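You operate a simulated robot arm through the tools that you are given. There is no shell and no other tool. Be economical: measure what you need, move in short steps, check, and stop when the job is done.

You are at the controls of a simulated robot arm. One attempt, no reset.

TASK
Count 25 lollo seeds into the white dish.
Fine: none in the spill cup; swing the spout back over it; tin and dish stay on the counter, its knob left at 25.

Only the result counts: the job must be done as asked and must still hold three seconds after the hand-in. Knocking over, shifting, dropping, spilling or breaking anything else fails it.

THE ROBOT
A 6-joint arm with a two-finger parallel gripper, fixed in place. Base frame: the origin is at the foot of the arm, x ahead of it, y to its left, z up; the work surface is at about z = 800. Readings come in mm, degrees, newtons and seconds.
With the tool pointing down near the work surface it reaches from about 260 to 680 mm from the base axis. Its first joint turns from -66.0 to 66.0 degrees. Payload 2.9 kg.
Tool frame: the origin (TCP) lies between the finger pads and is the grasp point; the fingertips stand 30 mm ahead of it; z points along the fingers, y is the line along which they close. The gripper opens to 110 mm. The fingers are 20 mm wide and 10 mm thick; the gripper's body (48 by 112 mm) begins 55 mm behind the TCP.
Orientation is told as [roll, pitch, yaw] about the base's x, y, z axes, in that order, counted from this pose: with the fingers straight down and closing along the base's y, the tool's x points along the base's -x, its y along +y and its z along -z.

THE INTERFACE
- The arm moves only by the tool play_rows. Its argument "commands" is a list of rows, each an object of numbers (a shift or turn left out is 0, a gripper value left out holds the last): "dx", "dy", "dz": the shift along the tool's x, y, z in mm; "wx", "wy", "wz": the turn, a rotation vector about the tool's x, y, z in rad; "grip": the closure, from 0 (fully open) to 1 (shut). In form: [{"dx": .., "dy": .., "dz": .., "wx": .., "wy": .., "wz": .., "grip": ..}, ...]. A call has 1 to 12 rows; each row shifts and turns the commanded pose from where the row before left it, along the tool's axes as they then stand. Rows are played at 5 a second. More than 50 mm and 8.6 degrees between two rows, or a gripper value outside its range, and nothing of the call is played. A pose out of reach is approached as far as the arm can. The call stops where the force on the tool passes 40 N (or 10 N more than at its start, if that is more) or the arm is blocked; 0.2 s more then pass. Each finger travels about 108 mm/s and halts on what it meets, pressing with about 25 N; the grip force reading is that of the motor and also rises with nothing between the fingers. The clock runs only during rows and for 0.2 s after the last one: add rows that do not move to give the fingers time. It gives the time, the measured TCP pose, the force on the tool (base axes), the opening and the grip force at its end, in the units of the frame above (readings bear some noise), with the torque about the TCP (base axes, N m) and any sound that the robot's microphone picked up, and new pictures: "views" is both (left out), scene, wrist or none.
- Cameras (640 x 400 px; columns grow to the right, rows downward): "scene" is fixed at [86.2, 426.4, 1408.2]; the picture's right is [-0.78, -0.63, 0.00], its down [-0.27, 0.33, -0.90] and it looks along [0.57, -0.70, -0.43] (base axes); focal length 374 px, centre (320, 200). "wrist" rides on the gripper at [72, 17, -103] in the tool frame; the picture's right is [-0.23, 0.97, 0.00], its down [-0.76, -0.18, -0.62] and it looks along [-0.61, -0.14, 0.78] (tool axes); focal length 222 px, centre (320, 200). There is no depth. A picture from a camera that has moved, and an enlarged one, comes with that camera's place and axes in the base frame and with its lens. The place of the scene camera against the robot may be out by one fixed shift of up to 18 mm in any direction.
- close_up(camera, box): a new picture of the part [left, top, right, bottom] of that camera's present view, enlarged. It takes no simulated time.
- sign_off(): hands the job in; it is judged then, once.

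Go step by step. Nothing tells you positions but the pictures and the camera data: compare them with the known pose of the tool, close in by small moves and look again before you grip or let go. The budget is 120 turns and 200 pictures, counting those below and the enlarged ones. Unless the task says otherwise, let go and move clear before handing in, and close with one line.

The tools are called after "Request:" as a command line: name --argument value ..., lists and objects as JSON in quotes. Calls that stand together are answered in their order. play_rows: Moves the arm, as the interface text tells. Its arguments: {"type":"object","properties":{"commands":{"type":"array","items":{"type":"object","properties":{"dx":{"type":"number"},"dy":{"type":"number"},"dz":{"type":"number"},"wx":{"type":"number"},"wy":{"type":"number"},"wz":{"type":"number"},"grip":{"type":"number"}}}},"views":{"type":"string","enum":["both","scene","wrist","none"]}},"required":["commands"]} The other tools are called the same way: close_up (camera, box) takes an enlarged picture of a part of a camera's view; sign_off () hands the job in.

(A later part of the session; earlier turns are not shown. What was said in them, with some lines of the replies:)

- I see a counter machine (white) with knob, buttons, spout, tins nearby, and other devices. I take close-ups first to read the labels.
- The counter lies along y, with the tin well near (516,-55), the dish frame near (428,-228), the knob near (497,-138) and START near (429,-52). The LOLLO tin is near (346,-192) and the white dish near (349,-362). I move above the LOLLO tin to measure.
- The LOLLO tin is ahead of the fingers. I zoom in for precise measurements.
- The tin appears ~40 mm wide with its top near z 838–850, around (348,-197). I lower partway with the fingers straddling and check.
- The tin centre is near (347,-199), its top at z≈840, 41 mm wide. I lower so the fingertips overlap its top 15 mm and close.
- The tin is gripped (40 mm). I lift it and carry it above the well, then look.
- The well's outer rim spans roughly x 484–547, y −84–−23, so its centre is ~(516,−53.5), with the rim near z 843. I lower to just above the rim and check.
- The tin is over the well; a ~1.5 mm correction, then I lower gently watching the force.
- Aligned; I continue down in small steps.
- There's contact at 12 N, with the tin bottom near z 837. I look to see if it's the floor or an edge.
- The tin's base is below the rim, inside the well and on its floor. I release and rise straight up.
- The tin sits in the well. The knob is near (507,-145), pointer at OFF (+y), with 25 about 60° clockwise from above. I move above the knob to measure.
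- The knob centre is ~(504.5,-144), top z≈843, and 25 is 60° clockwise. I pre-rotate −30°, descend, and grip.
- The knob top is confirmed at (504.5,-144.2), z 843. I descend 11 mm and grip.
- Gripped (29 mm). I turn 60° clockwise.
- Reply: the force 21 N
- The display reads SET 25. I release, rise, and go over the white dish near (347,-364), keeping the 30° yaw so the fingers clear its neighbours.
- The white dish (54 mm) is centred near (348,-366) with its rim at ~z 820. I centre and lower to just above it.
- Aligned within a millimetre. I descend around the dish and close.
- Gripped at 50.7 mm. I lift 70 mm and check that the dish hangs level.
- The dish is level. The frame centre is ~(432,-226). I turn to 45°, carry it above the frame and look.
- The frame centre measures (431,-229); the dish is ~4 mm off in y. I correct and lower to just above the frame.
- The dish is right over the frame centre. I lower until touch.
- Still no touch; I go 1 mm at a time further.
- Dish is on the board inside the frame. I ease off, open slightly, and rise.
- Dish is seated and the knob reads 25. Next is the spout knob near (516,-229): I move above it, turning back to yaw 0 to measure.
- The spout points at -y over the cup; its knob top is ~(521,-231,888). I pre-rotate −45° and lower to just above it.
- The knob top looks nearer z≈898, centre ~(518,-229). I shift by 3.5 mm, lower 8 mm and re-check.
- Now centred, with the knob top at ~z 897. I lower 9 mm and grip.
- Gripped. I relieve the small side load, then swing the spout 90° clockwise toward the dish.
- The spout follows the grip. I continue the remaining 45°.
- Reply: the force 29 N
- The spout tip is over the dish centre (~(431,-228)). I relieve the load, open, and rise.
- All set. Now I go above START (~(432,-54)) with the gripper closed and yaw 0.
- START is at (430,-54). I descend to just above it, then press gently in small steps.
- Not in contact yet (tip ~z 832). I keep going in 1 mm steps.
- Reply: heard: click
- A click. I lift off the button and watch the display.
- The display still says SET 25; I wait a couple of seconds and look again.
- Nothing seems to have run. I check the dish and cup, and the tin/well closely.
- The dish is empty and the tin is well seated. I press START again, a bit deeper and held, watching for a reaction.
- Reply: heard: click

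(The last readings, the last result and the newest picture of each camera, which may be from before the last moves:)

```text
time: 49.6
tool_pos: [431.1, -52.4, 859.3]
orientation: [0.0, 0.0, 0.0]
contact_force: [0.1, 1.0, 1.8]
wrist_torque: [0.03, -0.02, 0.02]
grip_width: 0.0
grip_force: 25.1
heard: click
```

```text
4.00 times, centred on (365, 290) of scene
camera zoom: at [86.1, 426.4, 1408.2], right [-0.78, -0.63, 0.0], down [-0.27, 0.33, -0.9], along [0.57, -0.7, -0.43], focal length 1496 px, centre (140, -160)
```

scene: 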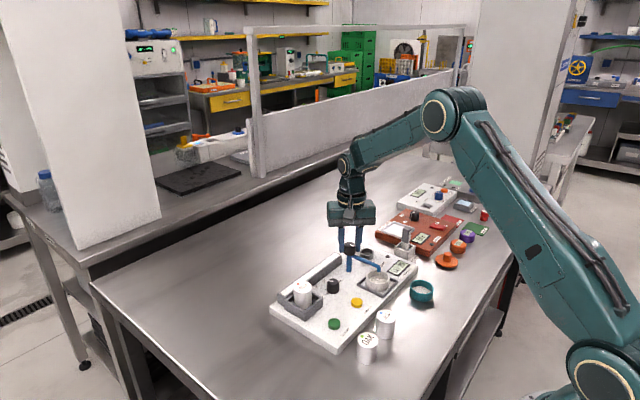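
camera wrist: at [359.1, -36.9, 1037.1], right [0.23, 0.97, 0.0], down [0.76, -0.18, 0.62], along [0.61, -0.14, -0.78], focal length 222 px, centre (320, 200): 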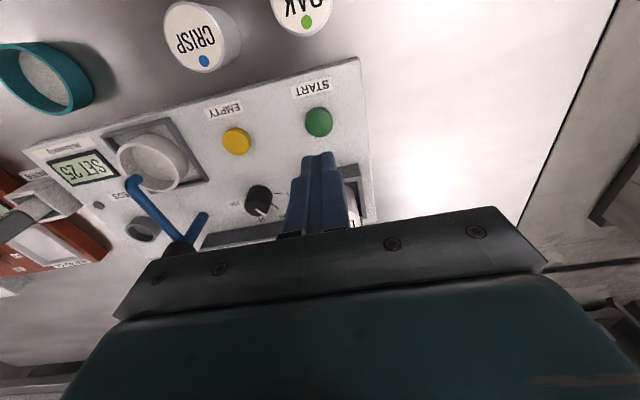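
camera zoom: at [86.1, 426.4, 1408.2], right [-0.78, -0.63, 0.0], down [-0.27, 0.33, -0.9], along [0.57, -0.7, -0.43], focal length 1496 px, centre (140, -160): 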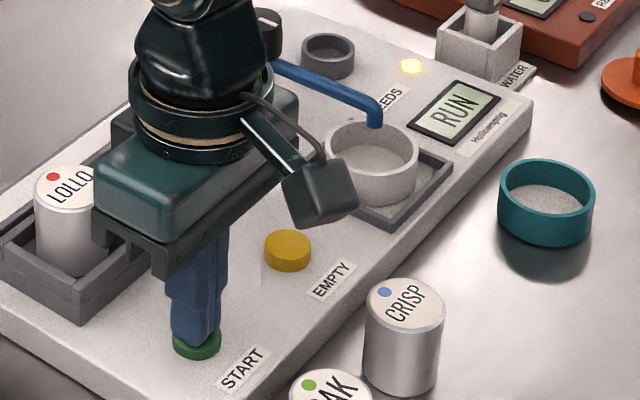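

It shows RUN with the lamp lit. I lift off and watch.

Request:
play_rows --commands '[{"dz": -15}, {"dz": -30}, {"dz": -30}, {}, {}]' --views "none"

Request:
close_up --camera "scene" --box '[325, 240, 453, 320]'

```text
time: 50.8
tool_pos: [429.8, -52.9, 934.0]
orientation: [-0.1, 0.0, 0.1]
contact_force: [0.4, -0.4, 0.1]
wrist_torque: [0.01, -0.01, 0.0]
grip_width: 0.1
grip_force: 24.3
```

```text
5.00 times, centred on (389, 280) of scene
camera zoom: at [86.2, 426.4, 1408.2], right [-0.78, -0.63, 0.0], down [-0.27, 0.33, -0.9], along [0.57, -0.7, -0.43], focal length 1870 px, centre (-25, -200)
```

zoom: 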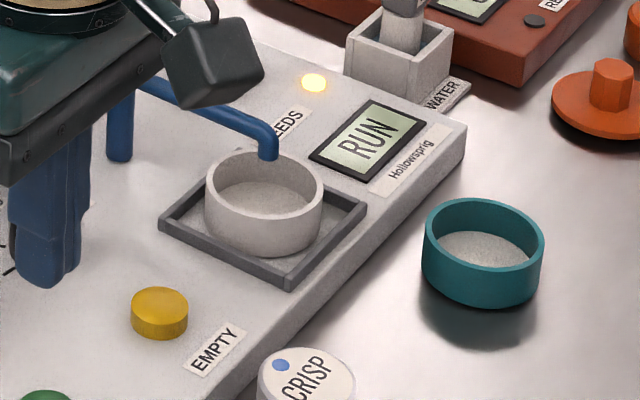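

Running. I use the wait to move the arm away from START, back near the spout knob at height (over (500,-140)).

Request:
play_rows --commands '[{"dz": -26}, {"dx": -18, "dy": -35}, {"dx": -18, "dy": -35}, {"dx": -18, "dy": -35}, {"dx": -18, "dy": -35}, {"dx": -17, "dy": -36}, {}, {}, {}, {}, {}, {}]' --views "none"

Request:
close_up --camera "scene" --box '[325, 240, 453, 320]'

```text
time: 53.4
tool_pos: [519.5, -230.9, 959.1]
orientation: [-0.1, 0.0, 0.0]
contact_force: [-0.4, -1.1, 0.3]
wrist_torque: [0.0, 0.0, -0.02]
grip_width: 0.2
grip_force: 25.1
```

```text
5.00 times, centred on (389, 280) of scene
camera zoom: at [86.2, 426.4, 1408.2], right [-0.78, -0.63, 0.0], down [-0.27, 0.33, -0.9], along [0.57, -0.7, -0.43], focal length 1870 px, centre (-25, -200)
```

zoom: 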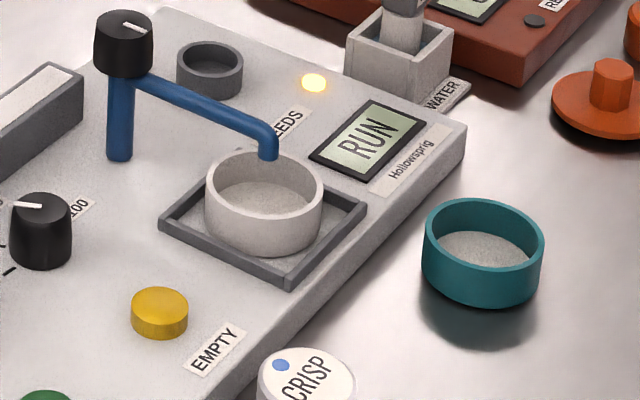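

Still running. While waiting I pre-rotate to −45° and open the fingers for the spout knob.

Request:
play_rows --commands '[{"dx": 1, "dy": 1, "grip": 0.5}, {"wz": 0.131}, {"wz": 0.131}, {"wz": 0.131}, {"wz": 0.131}, {"wz": 0.131}, {"wz": 0.13}, {}, {}, {}, {}, {}]' --views "none"

Request:
close_up --camera "scene" --box '[345, 245, 441, 305]'

```text
time: 56.0
tool_pos: [518.1, -229.3, 960.0]
orientation: [0.0, 0.0, -45.0]
contact_force: [0.1, -0.2, 0.4]
wrist_torque: [0.02, -0.03, -0.02]
grip_width: 55.1
grip_force: 0.0
```

```text
6.67 times, centred on (393, 275) of scene
camera zoom: at [86.2, 426.4, 1408.2], right [-0.78, -0.63, 0.0], down [-0.27, 0.33, -0.9], along [0.57, -0.7, -0.43], focal length 2494 px, centre (-167, -300)
```

zoom: 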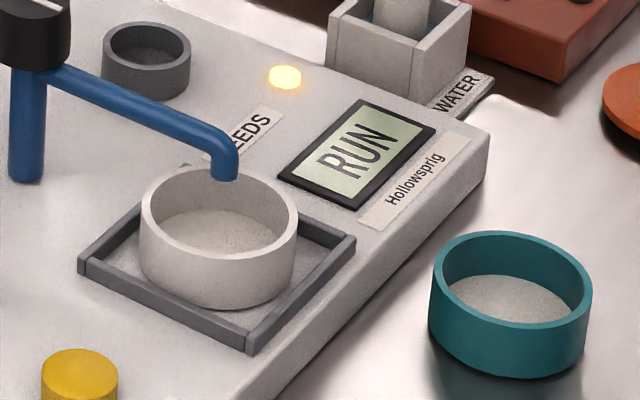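

I wait further.

Request:
play_rows --commands '[{}, {}, {}, {}, {}, {}, {}, {}, {}, {}, {}, {}]' --views "none"

Request:
close_up --camera "scene" --box '[345, 245, 441, 305]'

```text
time: 58.6
tool_pos: [517.8, -229.9, 959.6]
orientation: [0.0, 0.1, -45.0]
contact_force: [0.2, -1.1, -0.5]
wrist_torque: [0.0, 0.01, -0.02]
grip_width: 55.2
grip_force: 0.1
```

```text
6.67 times, centred on (393, 275) of scene
camera zoom: at [86.2, 426.4, 1408.2], right [-0.78, -0.63, 0.0], down [-0.27, 0.33, -0.9], along [0.57, -0.7, -0.43], focal length 2494 px, centre (-167, -300)
```

zoom: 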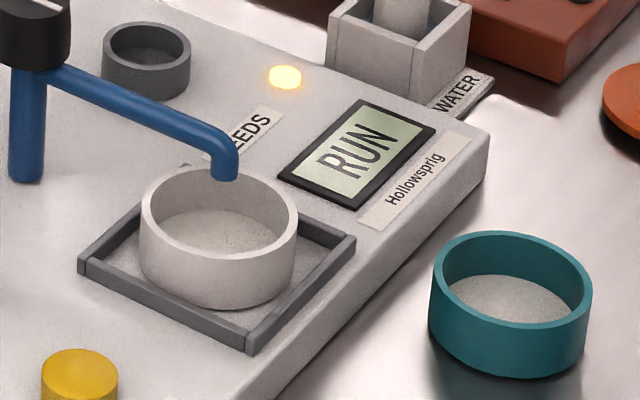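

Request:
play_rows --commands '[{}, {}, {}, {}, {}, {}, {}, {}, {}, {}, {}, {}]' --views "none"

Request:
play_rows --commands '[{}, {}, {}, {}, {}, {}, {}, {}, {}, {}, {}, {}]' --views "none"

Request:
close_up --camera "scene" --box '[345, 245, 441, 305]'

```text
time: 61.2
tool_pos: [517.5, -229.6, 959.2]
orientation: [0.0, 0.0, -45.0]
contact_force: [-0.3, 0.3, -0.2]
wrist_torque: [0.04, 0.01, 0.02]
grip_width: 54.9
grip_force: 0.0
```

```text
time: 63.8
tool_pos: [518.3, -228.2, 959.5]
orientation: [0.0, 0.0, -45.1]
contact_force: [0.6, 0.3, 1.1]
wrist_torque: [0.0, 0.03, 0.0]
grip_width: 55.1
grip_force: 0.0
```

```text
6.67 times, centred on (393, 275) of scene
camera zoom: at [86.2, 426.4, 1408.2], right [-0.78, -0.63, 0.0], down [-0.27, 0.33, -0.9], along [0.57, -0.7, -0.43], focal length 2494 px, centre (-167, -300)
```

zoom: 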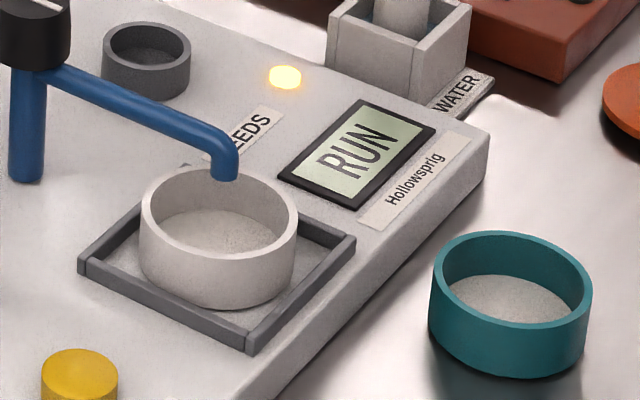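

Request:
play_rows --commands '[{}, {}, {}, {}, {}, {}, {}, {}, {}, {}, {}, {}]' --views "none"

Request:
play_rows --commands '[{}, {}, {}, {}, {}, {}, {}, {}, {}, {}, {}, {}]' --views "none"

Request:
play_rows --commands '[{}, {}, {}, {}, {}, {}, {}, {}, {}, {}, {}, {}]' --views "wrist"

Request:
close_up --camera "scene" --box '[270, 240, 430, 340]'

Request:
close_up --camera "wrist" --box '[160, 0, 320, 100]'

```text
time: 66.4
tool_pos: [517.7, -230.2, 959.7]
orientation: [0.0, 0.0, -45.0]
contact_force: [-0.2, 0.3, -0.4]
wrist_torque: [-0.01, -0.02, -0.01]
grip_width: 54.9
grip_force: 0.0
```

```text
time: 69.0
tool_pos: [517.6, -229.2, 959.5]
orientation: [0.0, 0.1, -45.1]
contact_force: [0.0, -0.6, 0.9]
wrist_torque: [-0.01, 0.0, 0.02]
grip_width: 55.0
grip_force: 0.0
```

```text
time: 71.6
tool_pos: [518.4, -230.4, 959.4]
orientation: [0.1, 0.0, -45.1]
contact_force: [1.2, 0.4, 0.8]
wrist_torque: [-0.01, -0.01, 0.0]
grip_width: 55.1
grip_force: 0.2
camera wrist: at [479.6, -165.6, 1062.4], right [0.85, 0.53, 0.0], down [0.41, -0.66, 0.62], along [0.33, -0.53, -0.78], focal length 222 px, centre (320, 200)
```

wrist: 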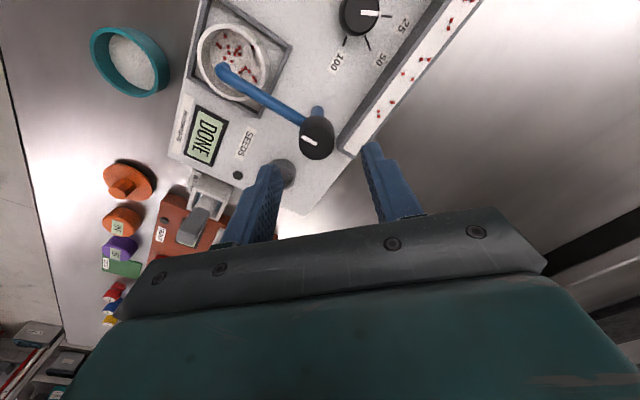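

```text
4.00 times, centred on (350, 290) of scene
camera zoom: at [86.2, 426.4, 1408.2], right [-0.78, -0.63, 0.0], down [-0.27, 0.33, -0.9], along [0.57, -0.7, -0.43], focal length 1496 px, centre (200, -160)
```

zoom: 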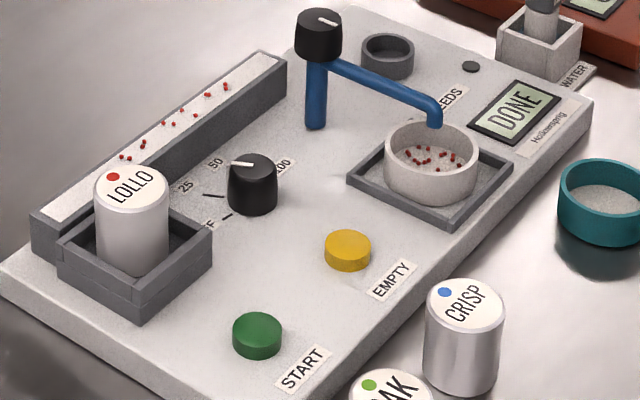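

```text
4.00 times, centred on (240, 50) of wrist
camera zoom: at [479.6, -165.6, 1062.4], right [0.85, 0.53, 0.0], down [0.41, -0.66, 0.62], along [0.33, -0.53, -0.78], focal length 888 px, centre (640, 800)
```

zoom: 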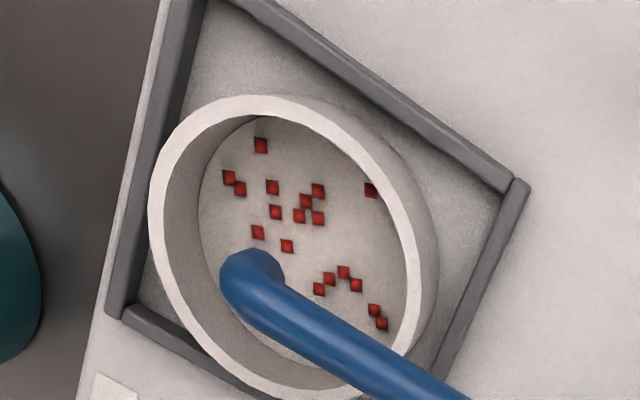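

DONE, and about 25 red lollo seeds are in the dish. Now I grip the spout knob again and swing it back.

Request:
play_rows --commands '[{"dz": 20}, {"dz": 20}, {"dz": 9}, {"grip": 1.0}, {}, {}]' --views "none"

Request:
close_up --camera "scene" --box '[315, 220, 427, 290]'

```text
time: 73.0
tool_pos: [515.9, -231.2, 910.6]
orientation: [-0.2, 0.0, -45.3]
contact_force: [-16.0, -18.3, 2.5]
wrist_torque: [-0.52, 0.54, 0.02]
grip_width: 28.8
grip_force: 45.2
```

```text
5.71 times, centred on (371, 255) of scene
camera zoom: at [85.8, 425.9, 1408.4], right [-0.78, -0.63, 0.0], down [-0.27, 0.33, -0.9], along [0.57, -0.7, -0.43], focal length 2138 px, centre (29, -114)
```

zoom: 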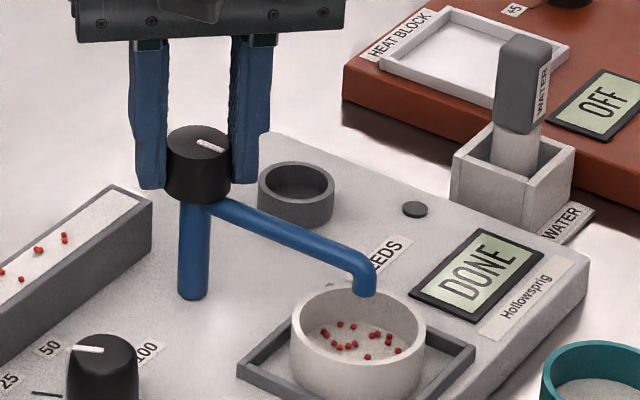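

Gripped; I relieve the side load (−2 mm along the closing line) and swing 90° back.

Request:
play_rows --commands '[{"dy": -1}, {"dy": -0.8}, {}]' --views "none"

Request:
play_rows --commands '[{"wz": -0.1309}, {"wz": -0.1309}, {"wz": -0.1309}, {"wz": -0.1309}, {"wz": -0.1309}, {"wz": -0.1309}, {}]' --views "none"

Request:
close_up --camera "scene" --box '[315, 220, 427, 290]'

```text
time: 73.8
tool_pos: [516.4, -231.2, 911.1]
orientation: [-0.1, -0.1, -45.0]
contact_force: [-14.0, -15.6, 2.3]
wrist_torque: [-0.15, 0.76, -0.01]
grip_width: 28.7
grip_force: 45.0
```

```text
time: 75.4
tool_pos: [516.8, -230.9, 910.4]
orientation: [0.0, -0.1, 0.2]
contact_force: [-9.8, -3.8, 4.1]
wrist_torque: [-0.14, 0.3, 0.01]
grip_width: 29.0
grip_force: 45.4
```

```text
5.71 times, centred on (371, 255) of scene
camera zoom: at [85.8, 426.3, 1408.3], right [-0.78, -0.63, 0.0], down [-0.27, 0.33, -0.9], along [0.57, -0.7, -0.43], focal length 2138 px, centre (29, -114)
```

zoom: 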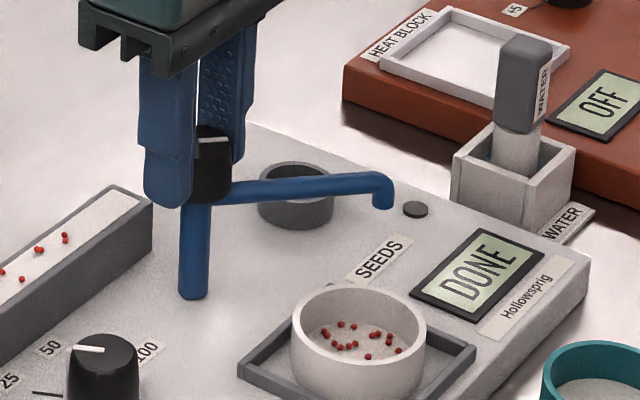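

Halfway back. I complete the remaining 45°.

Request:
play_rows --commands '[{"wz": -0.1309}, {"wz": -0.1309}, {"wz": -0.1309}, {"wz": -0.1309}, {"wz": -0.1309}, {"wz": -0.1309}, {}]' --views "wrist"

Request:
close_up --camera "scene" --box '[315, 220, 427, 290]'

Request:
close_up --camera "wrist" --box '[160, 20, 400, 170]'

```text
time: 77.0
tool_pos: [517.0, -228.9, 910.9]
orientation: [0.2, -0.1, 45.3]
contact_force: [-10.7, 22.0, 6.7]
wrist_torque: [0.83, 0.1, -0.57]
grip_width: 29.0
grip_force: 45.1
camera wrist: at [455.0, -267.8, 1013.5], right [-0.53, 0.85, 0.0], down [0.66, 0.42, 0.62], along [0.53, 0.33, -0.78], focal length 222 px, centre (320, 200)
```

wrist: 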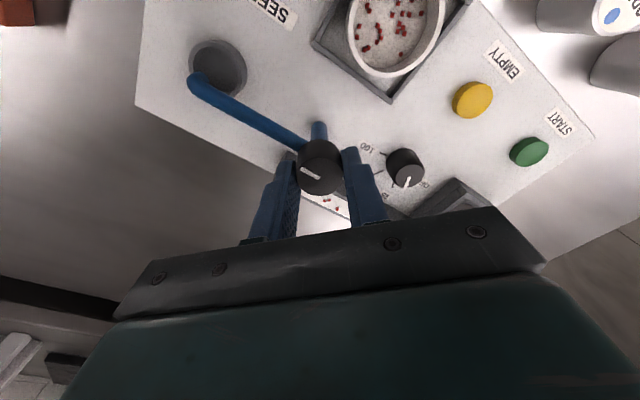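

```text
5.71 times, centred on (371, 255) of scene
camera zoom: at [85.8, 426.9, 1408.0], right [-0.78, -0.63, 0.0], down [-0.27, 0.33, -0.9], along [0.57, -0.7, -0.43], focal length 2138 px, centre (29, -114)
```

zoom: 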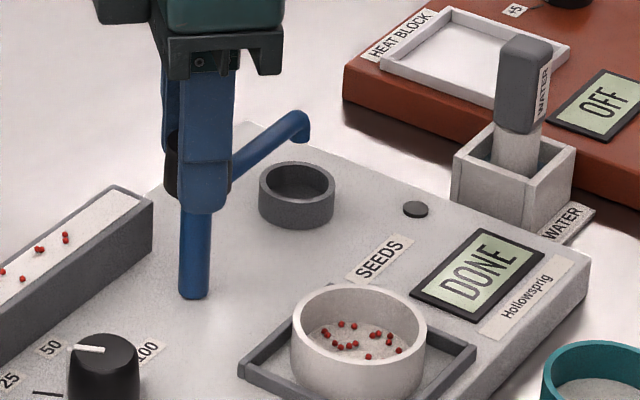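

```text
2.67 times, centred on (280, 95) of wrist
camera zoom: at [455.0, -267.8, 1013.5], right [-0.53, 0.85, 0.0], down [0.66, 0.42, 0.62], along [0.53, 0.33, -0.78], focal length 592 px, centre (427, 480)
```

zoom: 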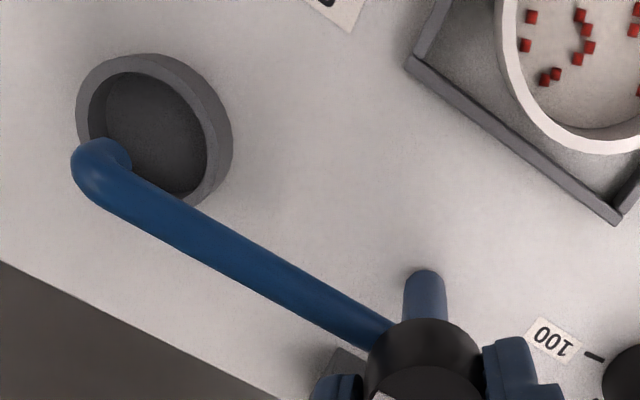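

The spout is back over the spill cup. I release and rise clear.

Request:
play_rows --commands '[{"dy": 1}, {"grip": 0.5}, {}, {"dz": -20}, {"dz": -40}, {"dz": -40}, {}]' --views "both"

Request:
close_up --camera "scene" --box '[280, 230, 440, 330]'

Request:
close_up --camera "wrist" --box '[160, 0, 480, 200]'

```text
time: 78.6
tool_pos: [515.8, -229.1, 1010.7]
orientation: [-0.1, 0.0, 44.9]
contact_force: [0.0, 0.2, 0.4]
wrist_torque: [0.01, -0.04, 0.03]
grip_width: 54.8
grip_force: 0.1
camera wrist: at [453.7, -268.3, 1113.6], right [-0.53, 0.85, 0.0], down [0.66, 0.41, 0.62], along [0.53, 0.33, -0.78], focal length 222 px, centre (320, 200)
```

scene: 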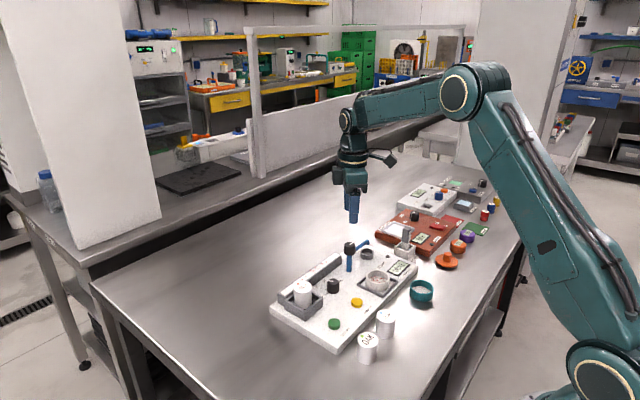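
wrist: 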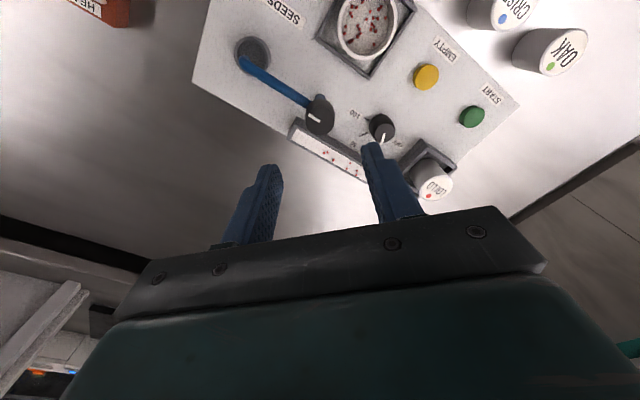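

```text
4.00 times, centred on (360, 280) of scene
camera zoom: at [86.2, 426.4, 1408.2], right [-0.78, -0.63, 0.0], down [-0.27, 0.33, -0.9], along [0.57, -0.7, -0.43], focal length 1496 px, centre (160, -120)
```

zoom: 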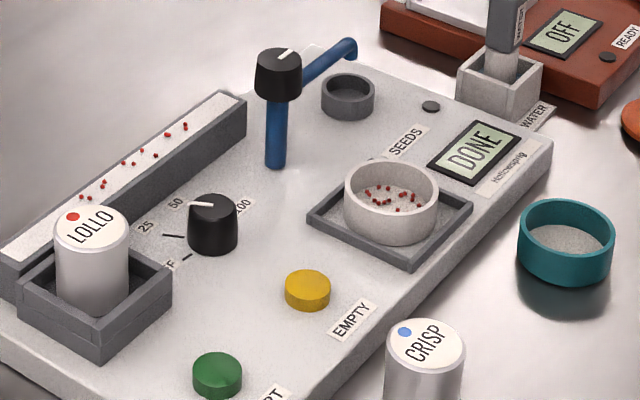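

```text
2.00 times, centred on (320, 100) of wrist
camera zoom: at [453.7, -268.3, 1113.6], right [-0.53, 0.85, 0.0], down [0.66, 0.41, 0.62], along [0.53, 0.33, -0.78], focal length 444 px, centre (320, 400)
```

zoom: 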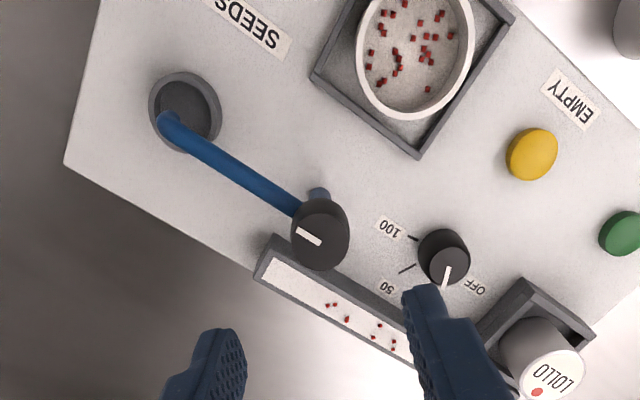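

Everything is in place. I count the seeds in the dish before handing in.

Request:
close_up --camera "wrist" --box '[328, 0, 408, 50]'

Request:
close_up --camera "wrist" --box '[224, 30, 288, 70]'

```text
8.00 times, centred on (368, 25) of wrist
camera zoom: at [453.7, -268.3, 1113.6], right [-0.53, 0.85, 0.0], down [0.66, 0.41, 0.62], along [0.53, 0.33, -0.78], focal length 1777 px, centre (-64, 1600)
```

zoom: 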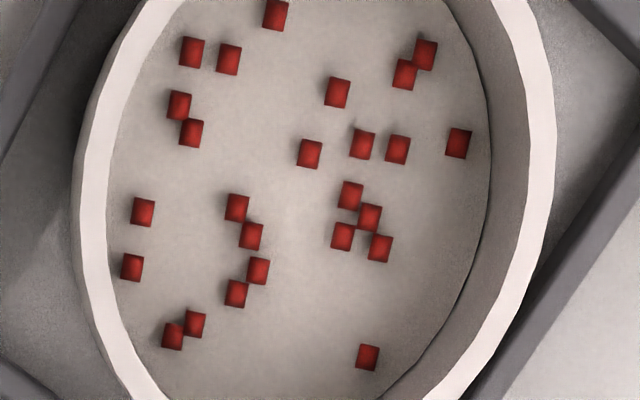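

```text
10.00 times, centred on (256, 50) of wrist
camera zoom: at [453.7, -268.3, 1113.6], right [-0.53, 0.85, 0.0], down [0.66, 0.41, 0.62], along [0.53, 0.33, -0.78], focal length 2221 px, centre (960, 1700)
```

zoom: 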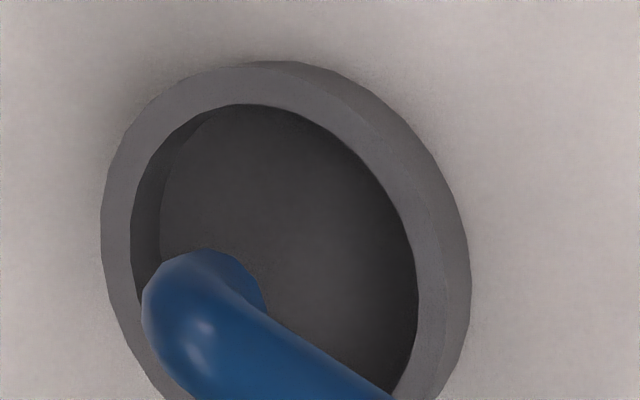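

I count 25 seeds in the dish. The spill cup is empty, the spout is back over it, the knob is at 25, the tin and dish are in place, and the arm is clear.

Request:
sign_off

```text
The job is handed in.
```

The job is handed in: I counted 25 lollo seeds in the white dish from the wrist camera, and the counter's display read DONE. The spill cup was empty with the spout back over it. The tin and dish were on the counter and the knob was at 25. The first START press clicked but did nothing; a second press started the run. Some spare seeds remain in the counter's feed track, because I left EMPTY alone to keep them out of the spill cup.
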